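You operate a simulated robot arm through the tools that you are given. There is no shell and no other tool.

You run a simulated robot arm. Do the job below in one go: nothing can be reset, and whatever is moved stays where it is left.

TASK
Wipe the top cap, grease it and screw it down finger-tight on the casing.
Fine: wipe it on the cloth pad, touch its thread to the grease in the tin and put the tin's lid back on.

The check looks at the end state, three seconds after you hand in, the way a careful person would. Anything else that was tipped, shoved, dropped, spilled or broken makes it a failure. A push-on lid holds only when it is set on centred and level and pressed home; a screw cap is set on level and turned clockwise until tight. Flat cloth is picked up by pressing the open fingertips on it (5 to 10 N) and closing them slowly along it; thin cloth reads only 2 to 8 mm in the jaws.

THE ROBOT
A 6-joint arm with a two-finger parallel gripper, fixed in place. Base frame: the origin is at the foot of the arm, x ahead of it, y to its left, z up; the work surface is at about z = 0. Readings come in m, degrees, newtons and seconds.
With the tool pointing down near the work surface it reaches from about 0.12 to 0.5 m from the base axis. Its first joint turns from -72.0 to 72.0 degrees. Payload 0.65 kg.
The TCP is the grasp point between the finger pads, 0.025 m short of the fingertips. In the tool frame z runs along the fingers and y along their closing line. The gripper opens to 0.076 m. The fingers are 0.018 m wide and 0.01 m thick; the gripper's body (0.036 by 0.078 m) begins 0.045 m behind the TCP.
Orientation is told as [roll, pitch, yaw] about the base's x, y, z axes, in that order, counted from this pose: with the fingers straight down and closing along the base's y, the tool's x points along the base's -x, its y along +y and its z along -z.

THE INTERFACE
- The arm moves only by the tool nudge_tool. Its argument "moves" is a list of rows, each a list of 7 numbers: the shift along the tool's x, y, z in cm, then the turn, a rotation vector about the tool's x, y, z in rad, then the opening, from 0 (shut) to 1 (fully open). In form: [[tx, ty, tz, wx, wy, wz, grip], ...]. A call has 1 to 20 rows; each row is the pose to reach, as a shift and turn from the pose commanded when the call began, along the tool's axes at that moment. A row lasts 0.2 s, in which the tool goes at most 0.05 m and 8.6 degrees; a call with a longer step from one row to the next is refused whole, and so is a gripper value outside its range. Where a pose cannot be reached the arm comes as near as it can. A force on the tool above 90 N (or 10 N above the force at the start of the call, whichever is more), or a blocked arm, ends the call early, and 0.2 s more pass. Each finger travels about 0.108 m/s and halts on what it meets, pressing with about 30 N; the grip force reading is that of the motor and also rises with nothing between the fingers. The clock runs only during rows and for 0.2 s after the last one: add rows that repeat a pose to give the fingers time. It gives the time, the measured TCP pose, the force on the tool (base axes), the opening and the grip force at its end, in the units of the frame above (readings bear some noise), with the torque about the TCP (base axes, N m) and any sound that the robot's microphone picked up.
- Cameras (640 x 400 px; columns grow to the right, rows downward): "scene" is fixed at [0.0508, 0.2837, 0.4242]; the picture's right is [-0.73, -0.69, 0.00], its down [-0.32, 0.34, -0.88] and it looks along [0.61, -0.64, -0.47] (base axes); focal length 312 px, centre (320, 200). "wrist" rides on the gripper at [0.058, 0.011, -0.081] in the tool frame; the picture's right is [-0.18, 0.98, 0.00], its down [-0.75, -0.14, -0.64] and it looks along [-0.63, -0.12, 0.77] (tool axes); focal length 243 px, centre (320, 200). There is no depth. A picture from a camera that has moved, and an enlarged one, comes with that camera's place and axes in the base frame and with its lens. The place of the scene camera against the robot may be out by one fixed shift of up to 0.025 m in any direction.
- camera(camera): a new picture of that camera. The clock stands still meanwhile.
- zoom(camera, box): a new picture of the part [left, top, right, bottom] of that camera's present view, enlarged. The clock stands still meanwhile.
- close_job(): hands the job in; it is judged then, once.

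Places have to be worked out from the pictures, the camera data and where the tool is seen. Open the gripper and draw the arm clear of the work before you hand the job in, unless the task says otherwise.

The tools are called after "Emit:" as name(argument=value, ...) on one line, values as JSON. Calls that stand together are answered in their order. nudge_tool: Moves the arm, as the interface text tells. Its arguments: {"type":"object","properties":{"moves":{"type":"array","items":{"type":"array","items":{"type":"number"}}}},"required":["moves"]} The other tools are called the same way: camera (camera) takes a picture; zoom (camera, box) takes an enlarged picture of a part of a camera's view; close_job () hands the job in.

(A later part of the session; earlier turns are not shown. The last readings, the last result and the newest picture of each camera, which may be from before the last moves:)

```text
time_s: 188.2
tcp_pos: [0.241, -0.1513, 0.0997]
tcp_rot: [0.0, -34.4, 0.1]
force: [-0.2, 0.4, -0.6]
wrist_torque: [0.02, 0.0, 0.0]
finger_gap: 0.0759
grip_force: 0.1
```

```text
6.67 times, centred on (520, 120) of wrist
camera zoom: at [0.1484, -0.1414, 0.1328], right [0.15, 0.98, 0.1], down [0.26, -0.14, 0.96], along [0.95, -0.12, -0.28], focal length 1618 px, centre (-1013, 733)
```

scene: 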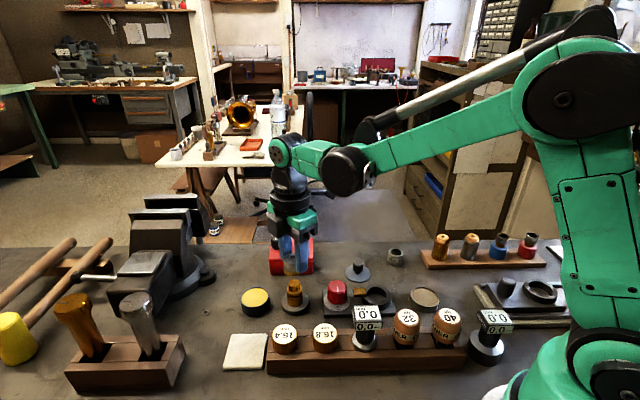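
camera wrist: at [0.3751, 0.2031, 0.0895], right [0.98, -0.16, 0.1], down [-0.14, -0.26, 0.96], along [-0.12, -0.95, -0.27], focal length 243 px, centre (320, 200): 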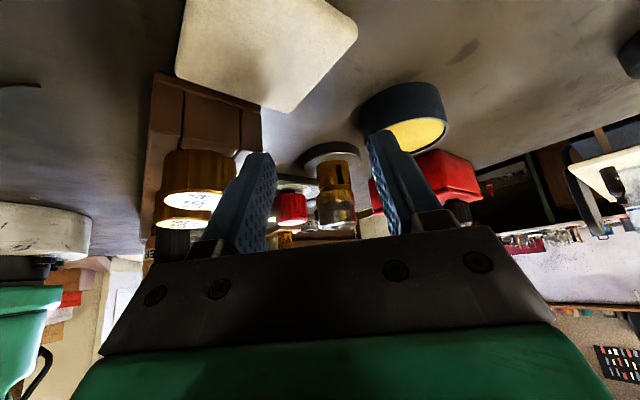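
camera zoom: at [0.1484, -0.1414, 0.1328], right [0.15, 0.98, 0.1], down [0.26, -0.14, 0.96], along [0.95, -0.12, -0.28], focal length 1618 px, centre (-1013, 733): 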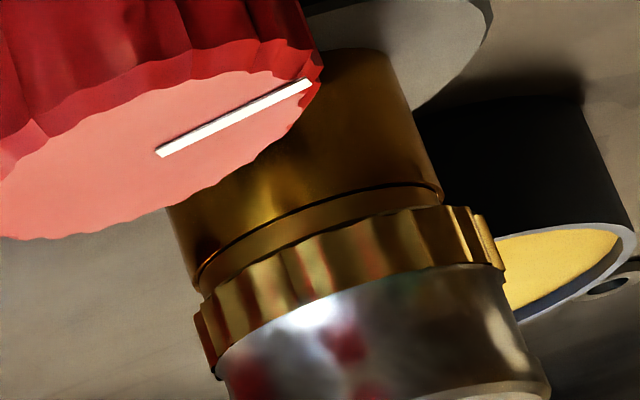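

Emit:
zoom(camera="wrist", box=[528, 105, 548, 120])

Emit:
zoom(camera="wrist", box=[512, 110, 540, 130])

```text
16.00 times, centred on (538, 112) of wrist
camera zoom: at [0.1484, -0.1414, 0.1328], right [0.15, 0.98, 0.1], down [0.26, -0.14, 0.96], along [0.95, -0.12, -0.28], focal length 3882 px, centre (-3168, 1600)
```

zoom: 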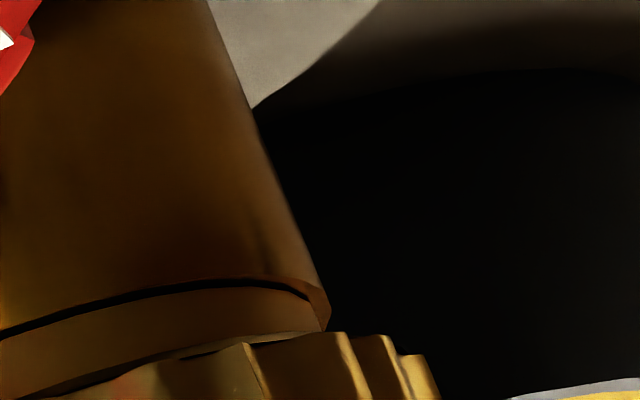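

```text
16.00 times, centred on (526, 120) of wrist
camera zoom: at [0.1484, -0.1414, 0.1328], right [0.15, 0.98, 0.1], down [0.26, -0.14, 0.96], along [0.95, -0.12, -0.28], focal length 3882 px, centre (-2976, 1480)
```

zoom: 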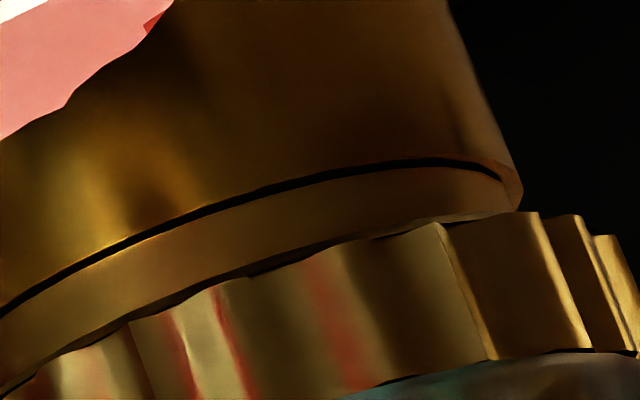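

The close-ups show the cap skirt has slid over the flange and rests ~4 mm above the body's rim without being threaded on. I'll go back, lift the cap off, inspect the casing's thread, and set it on again carefully.

Emit:
nudge_tool(moves=[[-0.92, 0, -1.35, 0, 0.1, 0, 1], [-1.85, 0, -2.7, 0, 0.2, 0, 0.9], [-2.77, 0, -4.05, 0, 0.3, 0, 0.8], [-3.7, 0, -5.4, 0, 0.4, 0, 0.7], [-4.62, 0, -6.75, 0, 0.5, 0, 0.6], [-5.54, 0, -8.09, 0, 0.6, 0, 0.6], [-7.2, 2.8, -6.95, 0, 0.6, 0, 0.6], [-8.9, 5.6, -5.8, 0, 0.6, 0, 0.6], [-10.6, 8.4, -4.64, 0, 0.6, 0, 0.6], [-12.3, 11.3, -3.5, 0, 0.6, 0, 0.6], [-14, 14.1, -2.3, 0, 0.6, 0, 0.6], [-15.64, 16.9, -1.17, 0, 0.6, 0, 0.6], [-15.64, 16.9, -1.17, 0, 0.6, 0, 0.6]])

Emit:
nudge_tool(moves=[[0, 0, 3, 0, 0, 0, 0.6], [0, 0, 6, 0, 0, 0, 0.6], [0, 0, 9, 0, 0, 0, 0.6], [0, 0, 12, 0, 0, 0, 0.6], [0, 0, 12.5, 0, 0, 0, 0.6], [0, 0, 12.5, 0, 0, 0, 0.6]])

Emit:
zoom(camera="wrist", box=[260, 80, 380, 200])

```text
time_s: 190.9
tcp_pos: [0.3657, 0.0179, 0.1975]
tcp_rot: [0.0, 0.1, 0.1]
force: [-0.2, -0.4, 0.3]
wrist_torque: [-0.01, 0.02, -0.01]
finger_gap: 0.0453
grip_force: 0.0
```

```text
time_s: 192.3
tcp_pos: [0.3648, 0.0185, 0.0723]
tcp_rot: [0.0, 0.1, 0.1]
force: [0.8, -0.2, -0.7]
wrist_torque: [-0.01, 0.01, 0.02]
finger_gap: 0.0456
grip_force: 0.0
```

```text
3.33 times, centred on (320, 140) of wrist
camera zoom: at [0.3065, 0.0278, 0.1529], right [0.18, 0.98, 0.0], down [0.75, -0.14, 0.64], along [0.63, -0.12, -0.77], focal length 809 px, centre (320, 400)
```

zoom: 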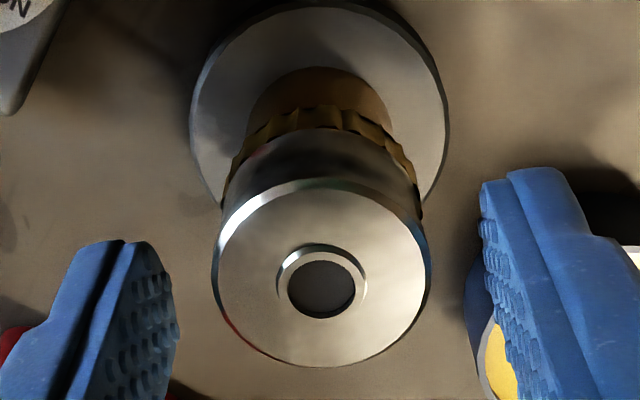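

Centred on the cap again. I grip it and lift it off the casing by 4 cm.

Emit:
nudge_tool(moves=[[0, 0, 0.4, 0, 0, 0, 0.5], [0, 0, 0.4, 0, 0, 0, 0.42], [0, 0, 0.4, 0, 0, 0, 0.36], [0, 0, 0.4, 0, 0, 0, 0.3], [0, 0, 0.4, 0, 0, 0, 0.2], [0, 0, 0.4, 0, 0, 0, 0.2]])

Emit:
nudge_tool(moves=[[0, 0, -0.2, 0, 0, 0, 0.2], [0, 0, -0.5, 0, 0, 0, 0.2], [0, 0, -0.8, 0, 0, 0, 0.2]])

Emit:
zoom(camera="scene", box=[282, 272, 310, 300])

```text
time_s: 193.8
tcp_pos: [0.3635, 0.0176, 0.07]
tcp_rot: [0.1, 0.1, 0.1]
force: [-0.1, 0.8, 1.2]
wrist_torque: [0.02, -0.01, 0.0]
finger_gap: 0.0295
grip_force: 29.9
```

```text
time_s: 194.6
tcp_pos: [0.3647, 0.0187, 0.0771]
tcp_rot: [0.0, 0.1, 0.2]
force: [0.3, -0.3, -1.0]
wrist_torque: [0.0, 0.02, 0.0]
finger_gap: 0.0299
grip_force: 30.5
```

```text
14.29 times, centred on (296, 286) of scene
camera zoom: at [0.0508, 0.2837, 0.4242], right [-0.73, -0.69, 0.0], down [-0.32, 0.34, -0.88], along [0.61, -0.64, -0.47], focal length 4455 px, centre (663, -1029)
```

zoom: 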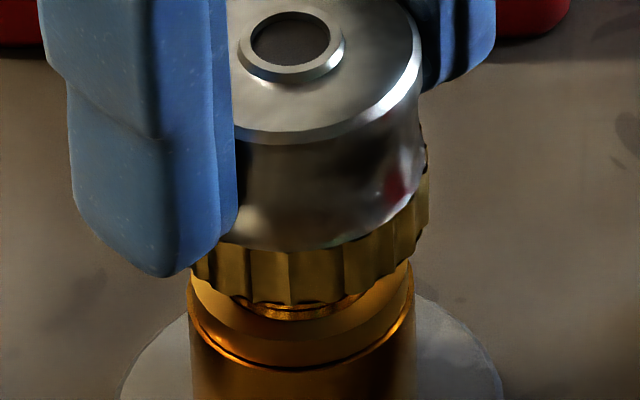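

The cap lifts off freely, and now the brass flange sits lower on the body than at the start. I lift fully clear and look closely at the brass part.

Emit:
nudge_tool(moves=[[0, 0, -1, 0, 0, 0, 0.2], [0, 0, -3, 0, 0, 0, 0.2], [0, 0, -5.5, 0, 0, 0, 0.2], [0, 0, -5.5, 0, 0, 0, 0.2]])

Emit:
zoom(camera="scene", box=[275, 272, 315, 315])

Emit:
zoom(camera="scene", box=[283, 276, 309, 296])

Emit:
zoom(camera="scene", box=[220, 230, 380, 330])

```text
time_s: 195.6
tcp_pos: [0.3637, 0.0189, 0.1311]
tcp_rot: [0.0, 0.1, 0.2]
force: [0.3, -0.9, -0.8]
wrist_torque: [-0.03, 0.0, 0.01]
finger_gap: 0.0295
grip_force: 29.7
```

```text
9.30 times, centred on (295, 294) of scene
camera zoom: at [0.0508, 0.2837, 0.4242], right [-0.73, -0.69, 0.0], down [-0.32, 0.34, -0.88], along [0.61, -0.64, -0.47], focal length 2901 px, centre (553, -670)
```

zoom: 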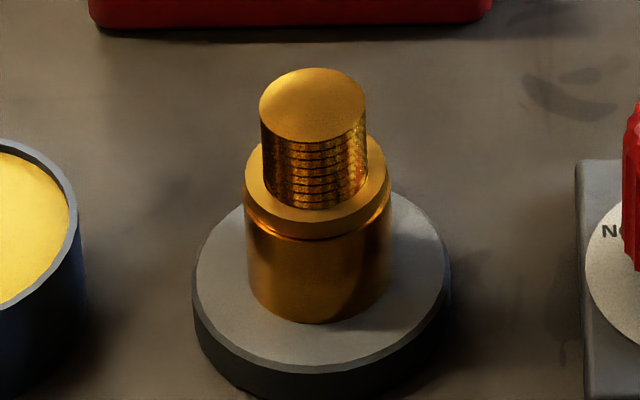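

```text
16.00 times, centred on (296, 286) of scene
camera zoom: at [0.0508, 0.2837, 0.4242], right [-0.73, -0.69, 0.0], down [-0.32, 0.34, -0.88], along [0.61, -0.64, -0.47], focal length 4990 px, centre (704, -1176)
```

zoom: 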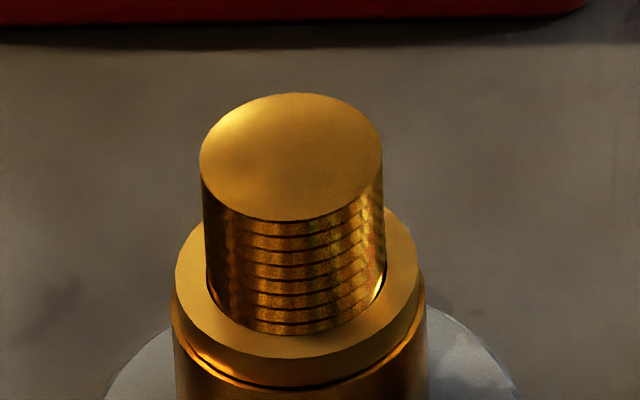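

```text
4.00 times, centred on (300, 280) of scene
camera zoom: at [0.0508, 0.2837, 0.4242], right [-0.73, -0.69, 0.0], down [-0.32, 0.34, -0.88], along [0.61, -0.64, -0.47], focal length 1247 px, centre (400, -120)
```

zoom: 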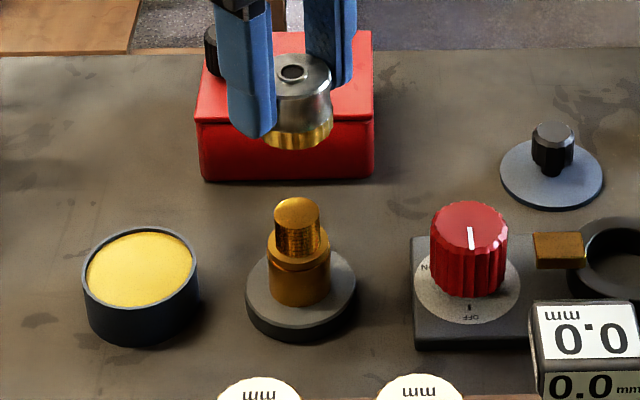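

Now it's clear: the "flange" is a loose collar on the threaded spigot, pushed down onto the body, and the thread itself is intact. The cap never caught the thread. I check the alignment of cap and spigot from here.

Emit:
zoom(camera="wrist", box=[270, 60, 370, 140])

Emit:
zoom(camera="scene", box=[270, 240, 320, 315])

```text
5.00 times, centred on (320, 100) of wrist
camera zoom: at [0.3057, 0.0274, 0.2105], right [0.18, 0.98, 0.0], down [0.75, -0.14, 0.64], along [0.63, -0.12, -0.77], focal length 1213 px, centre (320, 700)
```

zoom: 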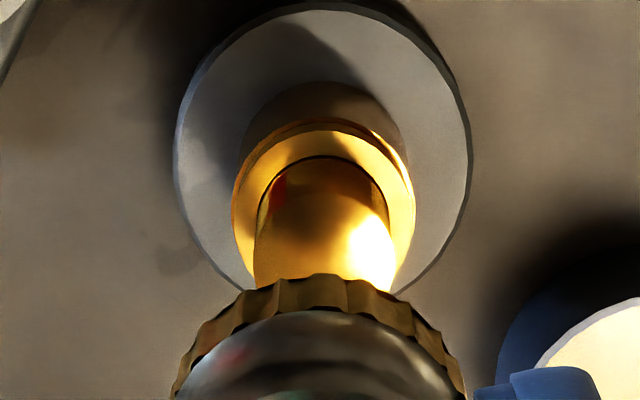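

```text
5.33 times, centred on (295, 278) of scene
camera zoom: at [0.0508, 0.2837, 0.4242], right [-0.73, -0.69, 0.0], down [-0.32, 0.34, -0.88], along [0.61, -0.64, -0.47], focal length 1663 px, centre (453, -213)
```

zoom: 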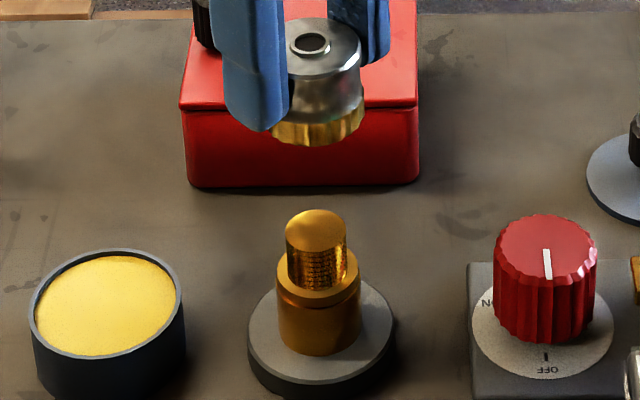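

The cap in hand appears ~1.5 mm off the spigot axis. I'll find the spigot's axis by feel: lower the cap partway around it (not reaching the collar), then probe sideways gently.

Emit:
nudge_tool(moves=[[0, 0, 2, 0, 0, 0, 0.2], [0, 0, 3.8, 0, 0, 0, 0.2], [0, 0, 4.3, 0, 0, 0, 0.2], [0, 0, 4.7, 0, 0, 0, 0.2], [0, 0, 5.0, 0, 0, 0, 0.2], [0, 0, 5.25, 0, 0, 0, 0.2], [0, 0, 5.25, 0, 0, 0, 0.2]])

Emit:
zoom(camera="scene", box=[282, 262, 310, 300])

```text
time_s: 197.2
tcp_pos: [0.363, 0.018, 0.0787]
tcp_rot: [-0.1, 0.0, 0.2]
force: [-0.9, 0.2, 0.3]
wrist_torque: [-0.01, -0.03, -0.02]
finger_gap: 0.0296
grip_force: 30.2
```

```text
10.53 times, centred on (296, 281) of scene
camera zoom: at [0.0508, 0.2837, 0.4242], right [-0.73, -0.69, 0.0], down [-0.32, 0.34, -0.88], along [0.61, -0.64, -0.47], focal length 3283 px, centre (573, -653)
```

zoom: 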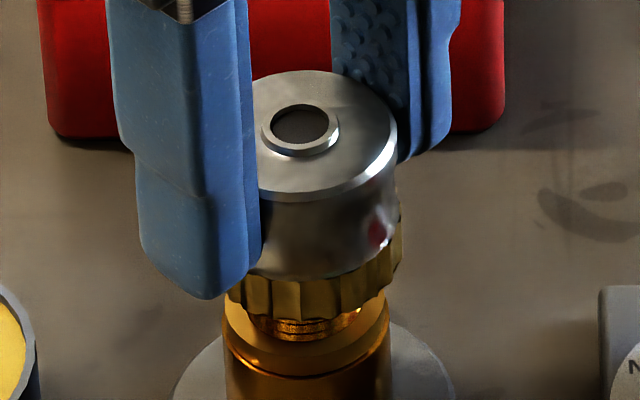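

Free of contact here. I probe +x in 1 mm steps and read the force.

Emit:
nudge_tool(moves=[[-0.05, 0, 0, 0, 0, 0, 0.2], [-0.1, 0, 0, 0, 0, 0, 0.2]])

Emit:
nudge_tool(moves=[[-0.05, 0, 0, 0, 0, 0, 0.2], [-0.1, 0, 0, 0, 0, 0, 0.2]])

Emit:
nudge_tool(moves=[[-0.05, 0, 0, 0, 0, 0, 0.2], [-0.08, 0, 0, 0, 0, 0, 0.2]])

```text
time_s: 197.8
tcp_pos: [0.3647, 0.0176, 0.0782]
tcp_rot: [0.0, 0.2, 0.1]
force: [0.0, 0.2, 0.1]
wrist_torque: [0.01, 0.02, 0.04]
finger_gap: 0.0294
grip_force: 30.6
```

```text
time_s: 198.3
tcp_pos: [0.366, 0.0172, 0.0786]
tcp_rot: [0.0, 0.1, 0.1]
force: [-0.4, -0.5, -0.6]
wrist_torque: [0.02, -0.01, 0.03]
finger_gap: 0.0295
grip_force: 29.8
```

```text
time_s: 198.9
tcp_pos: [0.3666, 0.0178, 0.0794]
tcp_rot: [0.0, 0.0, 0.1]
force: [-3.2, 0.5, 0.6]
wrist_torque: [0.05, 0.12, -0.02]
finger_gap: 0.0297
grip_force: 29.8
```

Contact on the +x side at about +2.7 mm. Now the −x side.

Emit:
nudge_tool(moves=[[0.14, 0, 0, 0, 0, 0, 0.2], [0.28, 0, 0, 0, 0, 0, 0.2], [0.33, 0, 0, 0, 0, 0, 0.2]])

Emit:
nudge_tool(moves=[[0.05, 0, 0, 0, 0, 0, 0.2], [0.05, 0, 0, 0, 0, 0, 0.2]])

Emit:
nudge_tool(moves=[[0.05, 0, 0, 0, 0, 0, 0.2], [0.05, 0, 0, 0, 0, 0, 0.2]])

```text
time_s: 199.8
tcp_pos: [0.364, 0.0179, 0.0778]
tcp_rot: [-0.1, 0.2, 0.1]
force: [1.4, -0.8, -0.1]
wrist_torque: [-0.03, -0.02, 0.03]
finger_gap: 0.0295
grip_force: 29.6
```

```text
time_s: 200.3
tcp_pos: [0.3632, 0.0173, 0.0791]
tcp_rot: [-0.1, 0.0, 0.1]
force: [9.6, 1.6, 0.3]
wrist_torque: [0.03, -0.37, 0.0]
finger_gap: 0.0293
grip_force: 30.6
```

```text
time_s: 200.9
tcp_pos: [0.3615, 0.0174, 0.0789]
tcp_rot: [0.0, 0.1, 0.0]
force: [10.8, -1.9, -0.8]
wrist_torque: [-0.05, -0.35, 0.0]
finger_gap: 0.029
grip_force: 29.6
```

The free play in x spans about −0.5 to +2.7 mm, so the spigot axis lies roughly 1 mm in +x of where I was turning. I go to the middle and probe y the same way.

Emit:
nudge_tool(moves=[[-0.1, 0, 0, 0, 0, 0, 0.2], [-0.213, 0, 0, 0, 0, 0, 0.2], [-0.213, 0.1, 0, 0, 0, 0, 0.2], [-0.213, 0.13, 0, 0, 0, 0, 0.2]])

Emit:
nudge_tool(moves=[[0, 0.04, 0, 0, 0, 0, 0.2], [0, 0.04, 0, 0, 0, 0, 0.2]])

Emit:
nudge_tool(moves=[[0, -0.15, 0, 0, 0, 0, 0.2], [0, -0.26, 0, 0, 0, 0, 0.2], [0, -0.3, 0, 0, 0, 0, 0.2]])

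Emit:
nudge_tool(moves=[[0, -0.04, 0, 0, 0, 0, 0.2], [0, -0.04, 0, 0, 0, 0, 0.2]])

```text
time_s: 201.9
tcp_pos: [0.3639, 0.0192, 0.0807]
tcp_rot: [0.0, 0.0, 0.1]
force: [0.3, 0.2, -0.2]
wrist_torque: [-0.01, 0.0, 0.01]
finger_gap: 0.0289
grip_force: 29.8
```

```text
time_s: 202.6
tcp_pos: [0.3634, 0.0193, 0.079]
tcp_rot: [-0.1, 0.1, 0.1]
force: [0.5, -2.8, -0.5]
wrist_torque: [-0.1, 0.0, 0.04]
finger_gap: 0.0289
grip_force: 29.7
```

```text
time_s: 203.3
tcp_pos: [0.3647, 0.0155, 0.0794]
tcp_rot: [0.0, 0.0, 0.0]
force: [-0.4, -0.3, -0.7]
wrist_torque: [-0.02, -0.02, -0.02]
finger_gap: 0.029
grip_force: 30.2
```

```text
time_s: 203.9
tcp_pos: [0.3637, 0.0149, 0.0792]
tcp_rot: [0.1, 0.1, 0.1]
force: [-0.3, 2.6, -0.5]
wrist_torque: [0.09, 0.0, -0.01]
finger_gap: 0.0288
grip_force: 30.2
```

Both side limits found: play is ±1.6 mm and I now know the centre. I centre the cap and turn 80° clockwise here, high on the thread, watching for any axial pull.

Emit:
nudge_tool(moves=[[0, 0.1, 0, 0, 0, 0, 0.2], [0, 0.17, 0, 0, 0, 0, 0.2], [0, 0.17, 0, 0, 0, 0, 0.2]])

Emit:
nudge_tool(moves=[[0, 0, 0, 0, 0, 0.14, 0.2], [0, 0, 0, 0, 0, 0.28, 0.2], [0, 0, 0, 0, 0, 0.42, 0.2], [0, 0, 0, 0, 0, 0.56, 0.2], [0, 0, 0, 0, 0, 0.7, 0.2]])

Emit:
nudge_tool(moves=[[0, 0, 0, 0, 0, 0.14, 0.2], [0, 0, 0, 0, 0, 0.28, 0.2], [0, 0, 0, 0, 0, 0.42, 0.2], [0, 0, 0, 0, 0, 0.56, 0.2], [0, 0, 0, 0, 0, 0.7, 0.2]])

Emit:
zoom(camera="scene", box=[282, 262, 310, 300])

```text
time_s: 204.8
tcp_pos: [0.3646, 0.0174, 0.079]
tcp_rot: [0.0, 0.0, 0.1]
force: [0.0, 0.7, -0.9]
wrist_torque: [-0.02, -0.01, 0.02]
finger_gap: 0.0286
grip_force: 29.7
```

```text
time_s: 205.9
tcp_pos: [0.3647, 0.017, 0.0791]
tcp_rot: [-0.1, 0.1, -40.1]
force: [-0.6, 0.7, -0.4]
wrist_torque: [0.01, -0.04, -0.01]
finger_gap: 0.0287
grip_force: 30.2
```

```text
time_s: 207.2
tcp_pos: [0.3642, 0.0175, 0.0805]
tcp_rot: [-0.1, -0.1, -80.3]
force: [0.2, 0.0, -0.6]
wrist_torque: [0.02, -0.02, 0.03]
finger_gap: 0.0287
grip_force: 29.9
```

```text
10.53 times, centred on (296, 281) of scene
camera zoom: at [0.0508, 0.2837, 0.4242], right [-0.73, -0.69, 0.0], down [-0.32, 0.34, -0.88], along [0.61, -0.64, -0.47], focal length 3283 px, centre (573, -653)
```

zoom: 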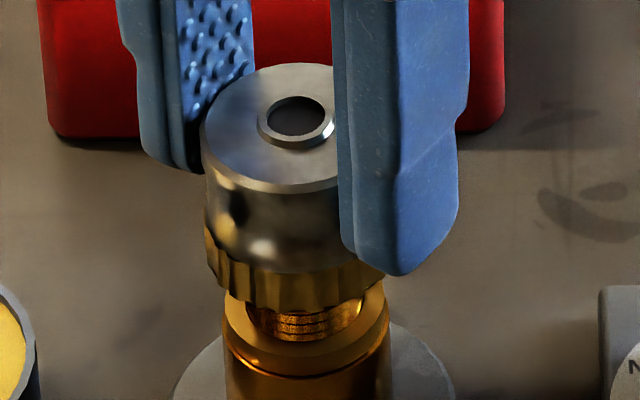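

No pull at this height. I return to the centred yaw 0 position and test: lower onto the collar without turning, then lift 1 mm to see whether anything holds it.

Emit:
nudge_tool(moves=[[0, 0, 0, 0, 0, -0.14, 0.2], [0, 0, 0, 0, 0, -0.28, 0.2], [0, 0, 0, 0, 0, -0.42, 0.2], [0, 0, 0, 0, 0, -0.56, 0.2], [0, 0, 0, 0, 0, -0.7, 0.2], [0, 0, 0, 0, 0, -0.84, 0.2], [0, 0, 0, 0, 0, -0.98, 0.2], [0, 0, 0, 0, 0, -1.12, 0.2], [0, 0, 0, 0, 0, -1.26, 0.2], [0, 0, 0, 0, 0, -1.4, 0.2], [0, 0, 0, 0, 0, -1.4, 0.2]])

Emit:
nudge_tool(moves=[[0, 0, 0.3, 0, 0, 0, 0.2], [0, 0, 0.6, 0, 0, 0, 0.2], [0, 0, 0.85, 0, 0, 0, 0.2], [0, 0, 0.85, 0, 0, 0, 0.2]])

Emit:
nudge_tool(moves=[[0, 0, 0.05, 0, 0, 0, 0.2], [0, 0, 0.1, 0, 0, 0, 0.2], [0, 0, 0.1, 0, 0, 0, 0.2]])

Emit:
zoom(camera="scene", box=[282, 262, 310, 300])

```text
time_s: 209.6
tcp_pos: [0.3636, 0.0173, 0.0792]
tcp_rot: [0.1, 0.1, 0.1]
force: [-0.1, 0.0, -0.4]
wrist_torque: [0.02, 0.0, -0.01]
finger_gap: 0.0284
grip_force: 30.4
```

```text
time_s: 210.6
tcp_pos: [0.3642, 0.0179, 0.0706]
tcp_rot: [0.0, 0.1, 0.1]
force: [-1.0, 0.5, -0.5]
wrist_torque: [-0.02, 0.02, -0.02]
finger_gap: 0.0285
grip_force: 29.8
```

```text
time_s: 211.3
tcp_pos: [0.3643, 0.0179, 0.0692]
tcp_rot: [0.0, 0.1, 0.1]
force: [-0.4, -0.2, -0.2]
wrist_torque: [-0.01, -0.02, 0.01]
finger_gap: 0.0284
grip_force: 29.6
```

```text
10.53 times, centred on (296, 281) of scene
camera zoom: at [0.0508, 0.2837, 0.4242], right [-0.73, -0.69, 0.0], down [-0.32, 0.34, -0.88], along [0.61, -0.64, -0.47], focal length 3283 px, centre (573, -653)
```

zoom: 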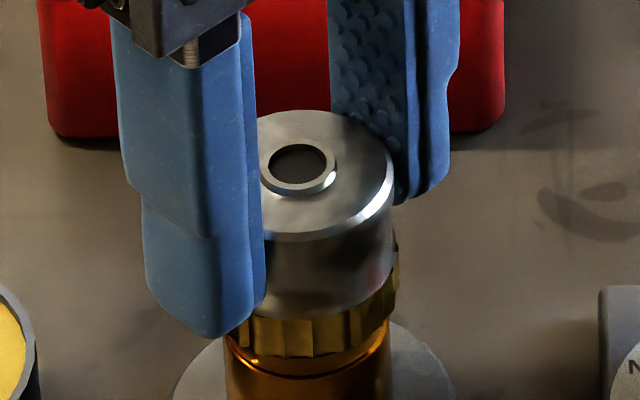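

Coaxial in this view and still free. I lower to contact in 0.7 mm steps.

Emit:
nudge_tool(moves=[[0, 0, 0.04, 0, 0, 0, 0.2], [0, 0, 0.07, 0, 0, 0, 0.2], [0, 0, 0.07, 0, 0, 0, 0.2]])

Emit:
nudge_tool(moves=[[0, 0, 0.04, 0, 0, 0, 0.2], [0, 0, 0.07, 0, 0, 0, 0.2], [0, 0, 0.07, 0, 0, 0, 0.2]])

Emit:
nudge_tool(moves=[[0, 0, 0.03, 0, 0, 0, 0.2], [0, 0, 0.05, 0, 0, 0, 0.2], [0, 0, 0.05, 0, 0, 0, 0.2]])

```text
time_s: 212.2
tcp_pos: [0.3649, 0.0171, 0.0696]
tcp_rot: [0.0, 0.1, 0.1]
force: [-0.3, 0.1, -0.6]
wrist_torque: [0.04, -0.01, 0.02]
finger_gap: 0.0284
grip_force: 30.1
```

```text
time_s: 212.9
tcp_pos: [0.3643, 0.0181, 0.0673]
tcp_rot: [-0.1, 0.1, 0.0]
force: [-4.0, -0.3, 32.7]
wrist_torque: [-0.06, -0.07, -0.04]
finger_gap: 0.0286
grip_force: 30.4
```

```text
time_s: 213.8
tcp_pos: [0.3654, 0.0175, 0.0677]
tcp_rot: [0.0, -0.1, 0.2]
force: [-3.3, -1.4, 11.3]
wrist_torque: [-0.06, 0.01, -0.05]
finger_gap: 0.0284
grip_force: 29.5
```

Firm contact (33 N). Now, without having turned, I lift 1.5 mm and read the force.

Emit:
nudge_tool(moves=[[0, 0, -0.05, 0, 0, 0, 0.2], [0, 0, -0.1, 0, 0, 0, 0.2], [0, 0, -0.15, 0, 0, 0, 0.2], [0, 0, -0.15, 0, 0, 0, 0.2]])

Emit:
zoom(camera="scene", box=[282, 262, 310, 300])

```text
time_s: 214.8
tcp_pos: [0.3641, 0.0173, 0.0702]
tcp_rot: [-0.1, 0.1, 0.0]
force: [-0.2, -0.2, -1.6]
wrist_torque: [0.0, -0.01, 0.01]
finger_gap: 0.0289
grip_force: 30.0
```

```text
10.53 times, centred on (296, 281) of scene
camera zoom: at [0.0508, 0.2837, 0.4242], right [-0.73, -0.69, 0.0], down [-0.32, 0.34, -0.88], along [0.61, -0.64, -0.47], focal length 3283 px, centre (573, -653)
```

zoom: 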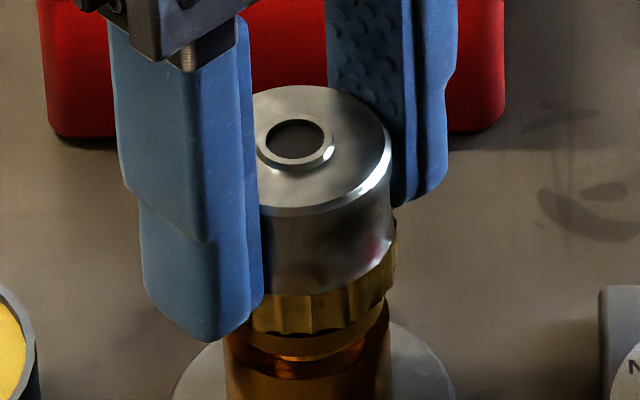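

Interesting: on lifting, the collar rose again with the cap (it is spring-like), and the cap rode up in the fingers. I look closely.

Emit:
zoom(camera="scene", box=[284, 276, 310, 300])

Emit:
zoom(camera="wrist", box=[260, 80, 380, 200])

```text
16.00 times, centred on (297, 288) of scene
camera zoom: at [0.0508, 0.2837, 0.4242], right [-0.73, -0.69, 0.0], down [-0.32, 0.34, -0.88], along [0.61, -0.64, -0.47], focal length 4990 px, centre (688, -1208)
```

zoom: 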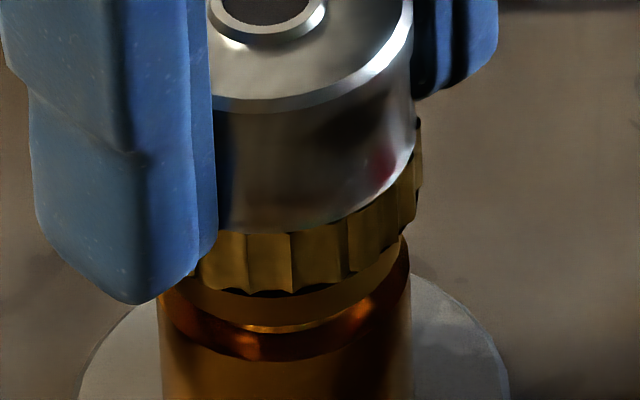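

```text
3.33 times, centred on (320, 140) of wrist
camera zoom: at [0.3065, 0.028, 0.1494], right [0.18, 0.98, 0.0], down [0.75, -0.14, 0.64], along [0.63, -0.12, -0.77], focal length 809 px, centre (320, 400)
```

zoom: 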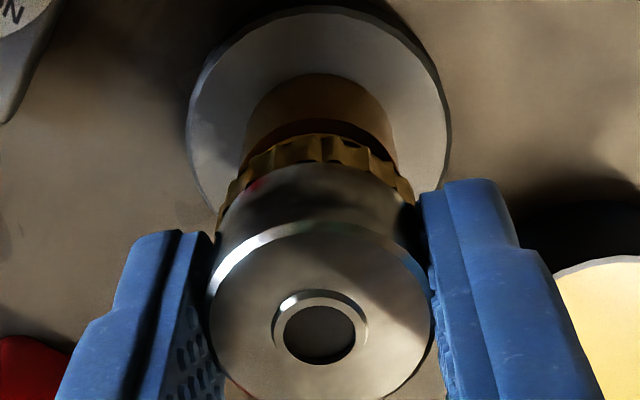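

The collar is up again and the cap rests on it, as at the first contact – apparently the start-of-thread state. I now turn clockwise in small stages, without vertical command, and watch the cap height.

Emit:
nudge_tool(moves=[[0, 0, 0, 0, 0, 0.14, 0.2], [0, 0, 0, 0, 0, 0.28, 0.2], [0, 0, 0, 0, 0, 0.42, 0.2], [0, 0, 0, 0, 0, 0.56, 0.2], [0, 0, 0, 0, 0, 0.7, 0.2]])

Emit:
zoom(camera="scene", box=[282, 262, 310, 300])

```text
time_s: 215.9
tcp_pos: [0.3647, 0.0181, 0.069]
tcp_rot: [0.0, 0.1, -40.1]
force: [-0.5, 0.9, -0.4]
wrist_torque: [0.0, 0.01, -0.03]
finger_gap: 0.0285
grip_force: 29.7
```

```text
10.53 times, centred on (296, 281) of scene
camera zoom: at [0.0508, 0.2837, 0.4242], right [-0.73, -0.69, 0.0], down [-0.32, 0.34, -0.88], along [0.61, -0.64, -0.47], focal length 3283 px, centre (573, -653)
```

zoom: 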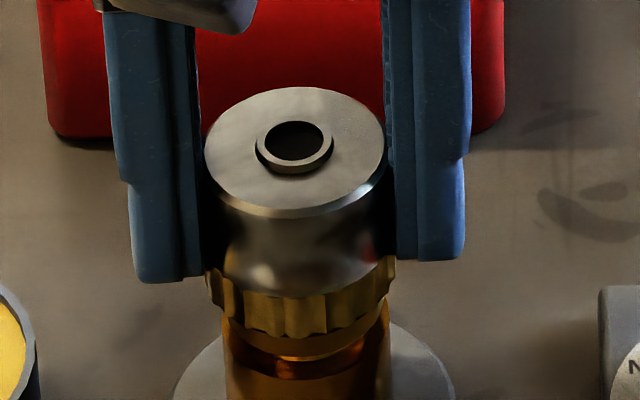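

Emit:
nudge_tool(moves=[[0, 0, 0, 0, 0, 0.14, 0.2], [0, 0, 0, 0, 0, 0.28, 0.2], [0, 0, 0, 0, 0, 0.42, 0.2], [0, 0, 0, 0, 0, 0.56, 0.2], [0, 0, 0, 0, 0, 0.7, 0.2]])

Emit:
nudge_tool(moves=[[0, 0, 0, 0, 0, 0.14, 0.2], [0, 0, 0, 0, 0, 0.28, 0.2], [0, 0, 0, 0, 0, 0.42, 0.2], [0, 0, 0, 0, 0, 0.56, 0.2], [0, 0, 0, 0, 0, 0.7, 0.2], [0, 0, 0, 0, 0, 0.84, 0.2]])

Emit:
zoom(camera="scene", box=[282, 262, 310, 300])

```text
time_s: 217.2
tcp_pos: [0.3642, 0.0175, 0.0686]
tcp_rot: [-0.2, 0.0, -80.2]
force: [0.4, 0.5, -0.3]
wrist_torque: [-0.04, 0.0, -0.03]
finger_gap: 0.0287
grip_force: 29.6
```

```text
time_s: 218.6
tcp_pos: [0.3642, 0.0183, 0.0683]
tcp_rot: [-0.1, 0.1, -128.4]
force: [0.1, 0.5, -0.4]
wrist_torque: [0.03, -0.01, 0.01]
finger_gap: 0.0287
grip_force: 30.6
```

```text
10.53 times, centred on (296, 281) of scene
camera zoom: at [0.0508, 0.2837, 0.4242], right [-0.73, -0.69, 0.0], down [-0.32, 0.34, -0.88], along [0.61, -0.64, -0.47], focal length 3283 px, centre (573, -653)
```

zoom: 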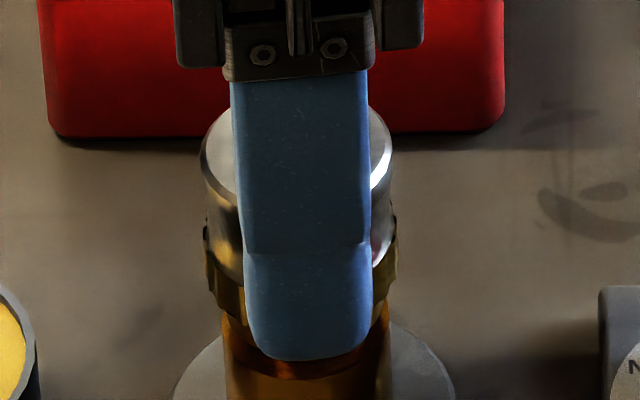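

Turning is free with zero load. I now lower in 1 mm steps here to see at which height it meets resistance.

Emit:
nudge_tool(moves=[[0, 0, 0.05, 0, 0, 0, 0.2], [0, 0, 0.1, 0, 0, 0, 0.2], [0, 0, 0.1, 0, 0, 0, 0.2]])

Emit:
nudge_tool(moves=[[0, 0, 0.05, 0, 0, 0, 0.2], [0, 0, 0.1, 0, 0, 0, 0.2], [0, 0, 0.1, 0, 0, 0, 0.2]])

Emit:
zoom(camera="scene", box=[282, 262, 310, 300])

```text
time_s: 219.3
tcp_pos: [0.3646, 0.0168, 0.0688]
tcp_rot: [0.0, 0.0, -128.3]
force: [0.7, 0.1, 0.2]
wrist_torque: [0.01, -0.06, -0.01]
finger_gap: 0.0284
grip_force: 30.1
```

```text
time_s: 220.2
tcp_pos: [0.3646, 0.0173, 0.0674]
tcp_rot: [-0.1, 0.1, -128.1]
force: [0.1, -0.1, -0.1]
wrist_torque: [-0.03, -0.02, 0.01]
finger_gap: 0.0285
grip_force: 30.0
```

```text
10.53 times, centred on (296, 281) of scene
camera zoom: at [0.0508, 0.2837, 0.4242], right [-0.73, -0.69, 0.0], down [-0.32, 0.34, -0.88], along [0.61, -0.64, -0.47], focal length 3283 px, centre (573, -653)
```

zoom: 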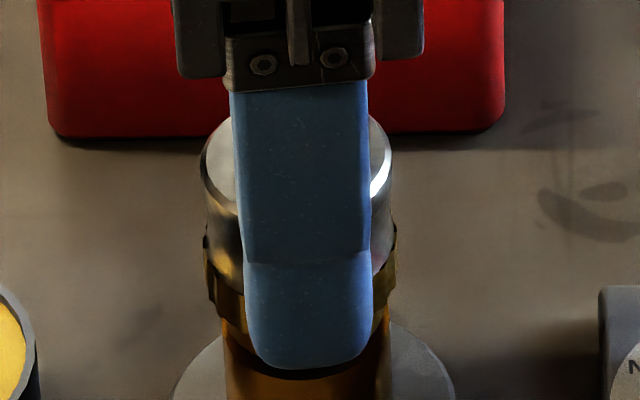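

Emit:
nudge_tool(moves=[[0, 0, 0.04, 0, 0, 0, 0.2], [0, 0, 0.08, 0, 0, 0, 0.2], [0, 0, 0.08, 0, 0, 0, 0.2]])

Emit:
nudge_tool(moves=[[0, 0, 0.04, 0, 0, 0, 0.2], [0, 0, 0.08, 0, 0, 0, 0.2], [0, 0, 0.08, 0, 0, 0, 0.2]])

Emit:
zoom(camera="wrist", box=[260, 80, 380, 200])

```text
time_s: 220.9
tcp_pos: [0.3646, 0.0181, 0.0676]
tcp_rot: [-0.1, -0.1, -128.3]
force: [0.0, 0.1, -0.5]
wrist_torque: [0.01, -0.03, 0.01]
finger_gap: 0.0284
grip_force: 29.9
```

```text
time_s: 221.8
tcp_pos: [0.3635, 0.0179, 0.0661]
tcp_rot: [-0.1, 0.0, -128.2]
force: [-2.2, -0.4, 18.7]
wrist_torque: [-0.05, 0.03, -0.03]
finger_gap: 0.0288
grip_force: 30.0
```

```text
3.33 times, centred on (320, 140) of wrist
camera zoom: at [0.4094, 0.0557, 0.1456], right [0.66, -0.75, 0.0], down [-0.58, -0.5, 0.64], along [-0.49, -0.42, -0.77], focal length 809 px, centre (320, 400)
```

zoom: 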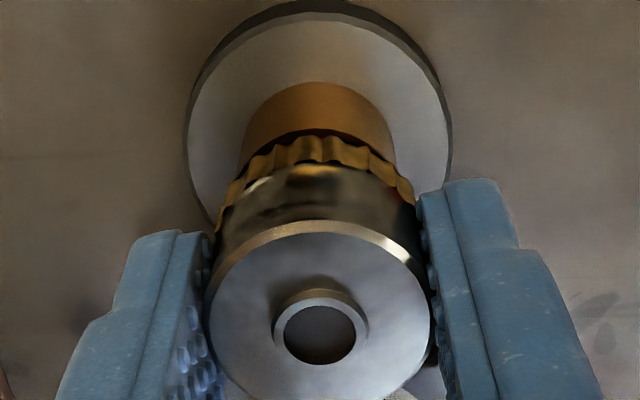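

Contact again ~3 mm lower than before the turn, so the support does descend with clockwise turning. I turn another 20° and see whether the contact force relaxes.

Emit:
nudge_tool(moves=[[0, 0, 0, 0, 0, 0.12, 0.2], [0, 0, 0, 0, 0, 0.24, 0.2], [0, 0, 0, 0, 0, 0.36, 0.2]])

```text
time_s: 222.6
tcp_pos: [0.3648, 0.0178, 0.0661]
tcp_rot: [0.0, -0.1, -149.1]
force: [0.2, 0.1, -0.7]
wrist_torque: [0.0, -0.02, 0.02]
finger_gap: 0.0285
grip_force: 29.4
```

The force relaxed as I turned, so the thread is engaged and drawing down (the collar follows). I release at this yaw, check, and swing back for another bite.

Emit:
nudge_tool(moves=[[0, 0, 0, 0, 0, 0, 0.3], [0, 0, 0, 0, 0, 0, 0.4], [0, 0, 0, 0, 0, 0, 0.5], [0, 0, 0, 0, 0, 0, 0.6], [0, 0, -0.5, 0, 0, 0, 0.6], [0, 0, -0.8, 0, 0, -0.14, 0.6], [0, 0, -0.8, 0, 0, -0.28, 0.6], [0, 0, -0.8, 0, 0, -0.42, 0.6], [0, 0, -0.8, 0, 0, -0.56, 0.6], [0, 0, -0.8, 0, 0, -0.7, 0.6], [0, 0, -0.8, 0, 0, -0.84, 0.6], [0, 0, -0.8, 0, 0, -0.98, 0.6], [0, 0, -0.8, 0, 0, -1.12, 0.6], [0, 0, -0.8, 0, 0, -1.26, 0.6], [0, 0, -0.8, 0, 0, -1.4, 0.6], [0, 0, -0.8, 0, 0, -1.54, 0.6], [0, 0, -0.8, 0, 0, -1.68, 0.6], [0, 0, -0.8, 0, 0, -1.82, 0.6], [0, 0, -0.8, 0, 0, -1.92, 0.6]])

Emit:
zoom(camera="scene", box=[282, 272, 310, 300])

Emit:
zoom(camera="scene", box=[284, 278, 308, 298])

```text
time_s: 226.6
tcp_pos: [0.3648, 0.0184, 0.0735]
tcp_rot: [-0.1, 0.0, -38.7]
force: [-0.5, 0.4, -0.1]
wrist_torque: [0.02, 0.01, 0.01]
finger_gap: 0.0455
grip_force: 0.1
```

```text
14.29 times, centred on (296, 286) of scene
camera zoom: at [0.0508, 0.2837, 0.4242], right [-0.73, -0.69, 0.0], down [-0.32, 0.34, -0.88], along [0.61, -0.64, -0.47], focal length 4455 px, centre (663, -1029)
```

zoom: 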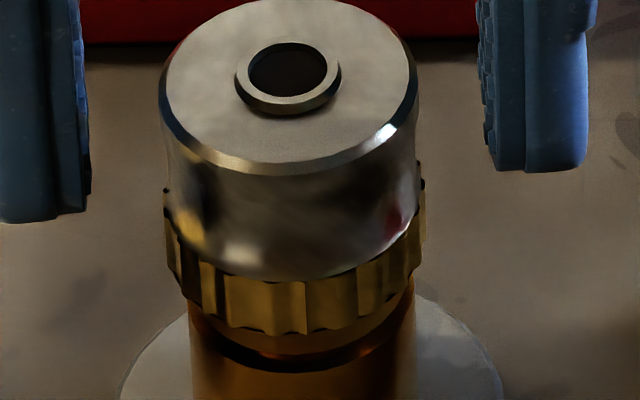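

```text
16.00 times, centred on (296, 288) of scene
camera zoom: at [0.0508, 0.2837, 0.4242], right [-0.73, -0.69, 0.0], down [-0.32, 0.34, -0.88], along [0.61, -0.64, -0.47], focal length 4990 px, centre (704, -1208)
```

zoom: 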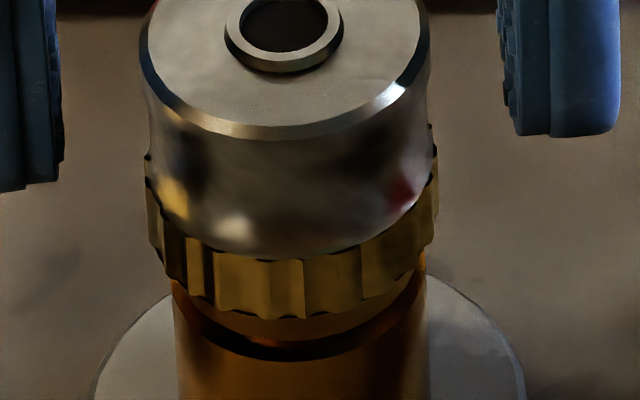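

Emit:
zoom(camera="scene", box=[288, 289, 304, 299])

Emit:
zoom(camera="wrist", box=[280, 85, 360, 145])

```text
16.00 times, centred on (296, 294) of scene
camera zoom: at [0.0508, 0.2837, 0.4242], right [-0.73, -0.69, 0.0], down [-0.32, 0.34, -0.88], along [0.61, -0.64, -0.47], focal length 4990 px, centre (704, -1304)
```

zoom: 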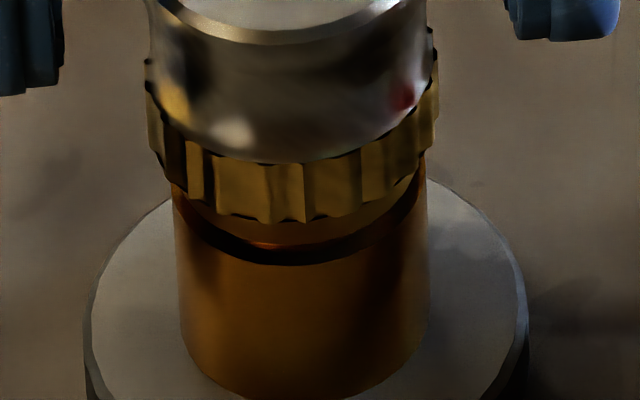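

```text
6.67 times, centred on (320, 115) of wrist
camera zoom: at [0.3264, 0.0623, 0.1535], right [0.76, 0.65, 0.0], down [0.5, -0.58, 0.64], along [0.42, -0.49, -0.77], focal length 1618 px, centre (320, 767)
```

zoom: 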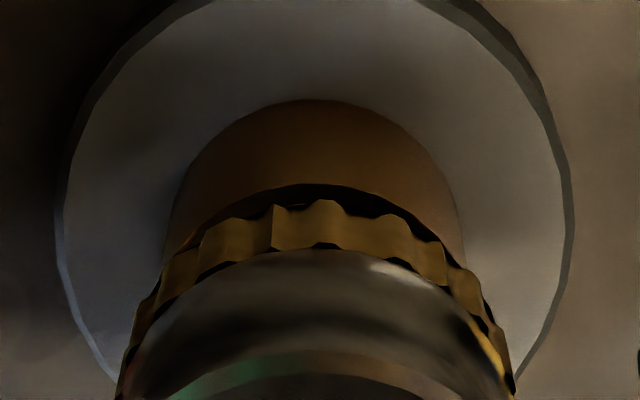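

The collar is now part-way (about 2 mm lower than at first). I regrip here and test separately: first a pure 0.8 mm press without turning.

Emit:
nudge_tool(moves=[[0, 0, 0.2, 0, 0, 0, 0.6], [0, 0, 0.35, 0, 0, 0, 0.5], [0, 0, 0.35, 0, 0, 0, 0.42], [0, 0, 0.35, 0, 0, 0, 0.36], [0, 0, 0.35, 0, 0, 0, 0.3], [0, 0, 0.35, 0, 0, 0, 0.2], [0, 0, 0.35, 0, 0, 0, 0.2]])

Emit:
nudge_tool(moves=[[0, 0, 0.04, 0, 0, 0, 0.2], [0, 0, 0.08, 0, 0, 0, 0.2], [0, 0, 0.08, 0, 0, 0, 0.2], [0, 0, 0.08, 0, 0, 0, 0.2]])

Emit:
zoom(camera="scene", box=[282, 272, 310, 300])

```text
time_s: 228.2
tcp_pos: [0.3642, 0.0187, 0.0697]
tcp_rot: [0.0, 0.1, -38.9]
force: [0.0, 1.2, -0.2]
wrist_torque: [0.01, 0.03, 0.0]
finger_gap: 0.0288
grip_force: 29.8
```

```text
time_s: 229.2
tcp_pos: [0.365, 0.0181, 0.0701]
tcp_rot: [0.0, 0.1, -38.8]
force: [-0.2, -1.7, 25.2]
wrist_torque: [-0.02, -0.01, 0.02]
finger_gap: 0.0285
grip_force: 30.0
```

```text
14.29 times, centred on (296, 286) of scene
camera zoom: at [0.0507, 0.2837, 0.4243], right [-0.73, -0.69, 0.0], down [-0.32, 0.34, -0.88], along [0.61, -0.64, -0.47], focal length 4455 px, centre (663, -1029)
```

zoom: 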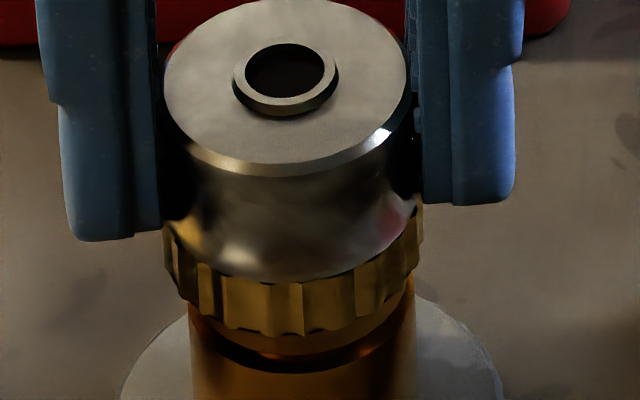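

Pressing is rigidly resisted (25 N, no sinking). Now a pure 40° clockwise turn from here.

Emit:
nudge_tool(moves=[[0, 0, 0, 0, 0, 0.14, 0.2], [0, 0, 0, 0, 0, 0.28, 0.2]])

Emit:
nudge_tool(moves=[[0, 0, 0, 0, 0, 0.14, 0.2], [0, 0, 0, 0, 0, 0.28, 0.2], [0, 0, 0, 0, 0, 0.42, 0.2]])

Emit:
zoom(camera="scene", box=[282, 272, 310, 300])

```text
time_s: 229.8
tcp_pos: [0.3639, 0.0169, 0.069]
tcp_rot: [-0.1, 0.1, -55.0]
force: [0.6, -0.6, -0.2]
wrist_torque: [0.03, 0.02, -0.03]
finger_gap: 0.0288
grip_force: 29.8
```

```text
time_s: 230.6
tcp_pos: [0.3654, 0.0185, 0.0707]
tcp_rot: [-0.1, 0.0, -79.1]
force: [0.5, -0.1, -0.4]
wrist_torque: [0.0, 0.0, 0.01]
finger_gap: 0.0286
grip_force: 29.9
```

```text
14.29 times, centred on (296, 286) of scene
camera zoom: at [0.0508, 0.2837, 0.4242], right [-0.73, -0.69, 0.0], down [-0.32, 0.34, -0.88], along [0.61, -0.64, -0.47], focal length 4455 px, centre (663, -1029)
```

zoom: 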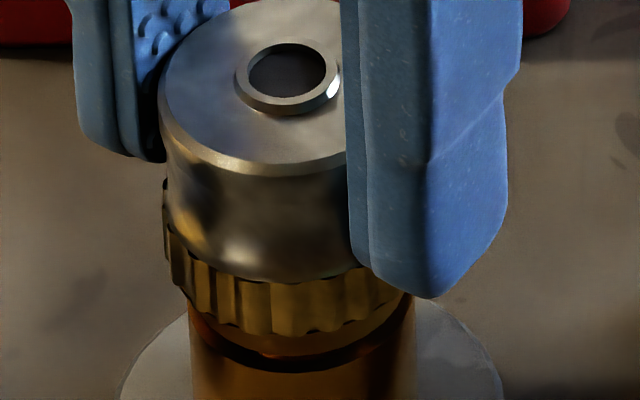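

Emit:
zoom(camera="scene", box=[288, 289, 304, 299])

Emit:
nudge_tool(moves=[[0, 0, 0.03, 0, 0, 0.14, 0.2], [0, 0, 0.05, 0, 0, 0.28, 0.2], [0, 0, 0.07, 0, 0, 0.42, 0.2], [0, 0, 0.09, 0, 0, 0.56, 0.2], [0, 0, 0.11, 0, 0, 0.7, 0.2], [0, 0, 0.13, 0, 0, 0.84, 0.2]])

Emit:
zoom(camera="scene", box=[288, 289, 304, 299])

```text
16.00 times, centred on (296, 294) of scene
camera zoom: at [0.0508, 0.2837, 0.4242], right [-0.73, -0.69, 0.0], down [-0.32, 0.34, -0.88], along [0.61, -0.64, -0.47], focal length 4990 px, centre (704, -1304)
```

zoom: 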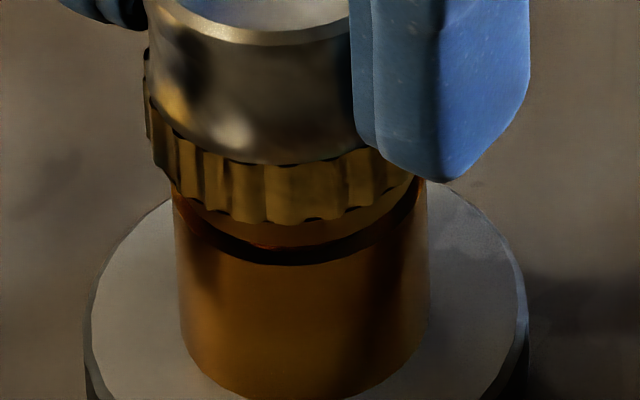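

```text
time_s: 231.9
tcp_pos: [0.3642, 0.0184, 0.0688]
tcp_rot: [-0.1, 0.1, -127.3]
force: [-0.2, 1.1, 4.1]
wrist_torque: [0.08, -0.03, -0.01]
finger_gap: 0.0283
grip_force: 29.8
```

```text
16.00 times, centred on (296, 294) of scene
camera zoom: at [0.0508, 0.2837, 0.4243], right [-0.73, -0.69, 0.0], down [-0.32, 0.34, -0.88], along [0.61, -0.64, -0.47], focal length 4990 px, centre (704, -1304)
```

zoom: 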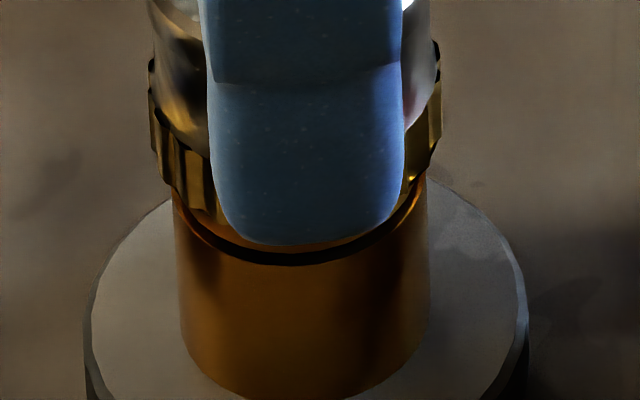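

With clockwise turning in light contact, cap and collar do descend (about 1 mm in 48°). The groove has ~1.5 mm left. I continue 20° more, following down.

Emit:
nudge_tool(moves=[[0, 0, 0.015, 0, 0, 0.12, 0.2], [0, 0, 0.03, 0, 0, 0.24, 0.2], [0, 0, 0.045, 0, 0, 0.36, 0.2]])

Emit:
zoom(camera="scene", box=[288, 289, 304, 299])

```text
time_s: 232.8
tcp_pos: [0.3651, 0.0174, 0.0674]
tcp_rot: [0.0, 0.0, -147.8]
force: [-0.4, 2.4, 9.4]
wrist_torque: [0.09, -0.05, 0.06]
finger_gap: 0.0285
grip_force: 29.5
```

```text
16.00 times, centred on (296, 294) of scene
camera zoom: at [0.0508, 0.2837, 0.4243], right [-0.73, -0.69, 0.0], down [-0.32, 0.34, -0.88], along [0.61, -0.64, -0.47], focal length 4990 px, centre (704, -1304)
```

zoom: 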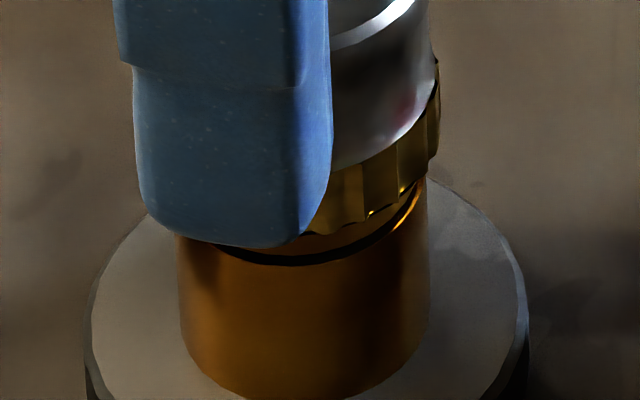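

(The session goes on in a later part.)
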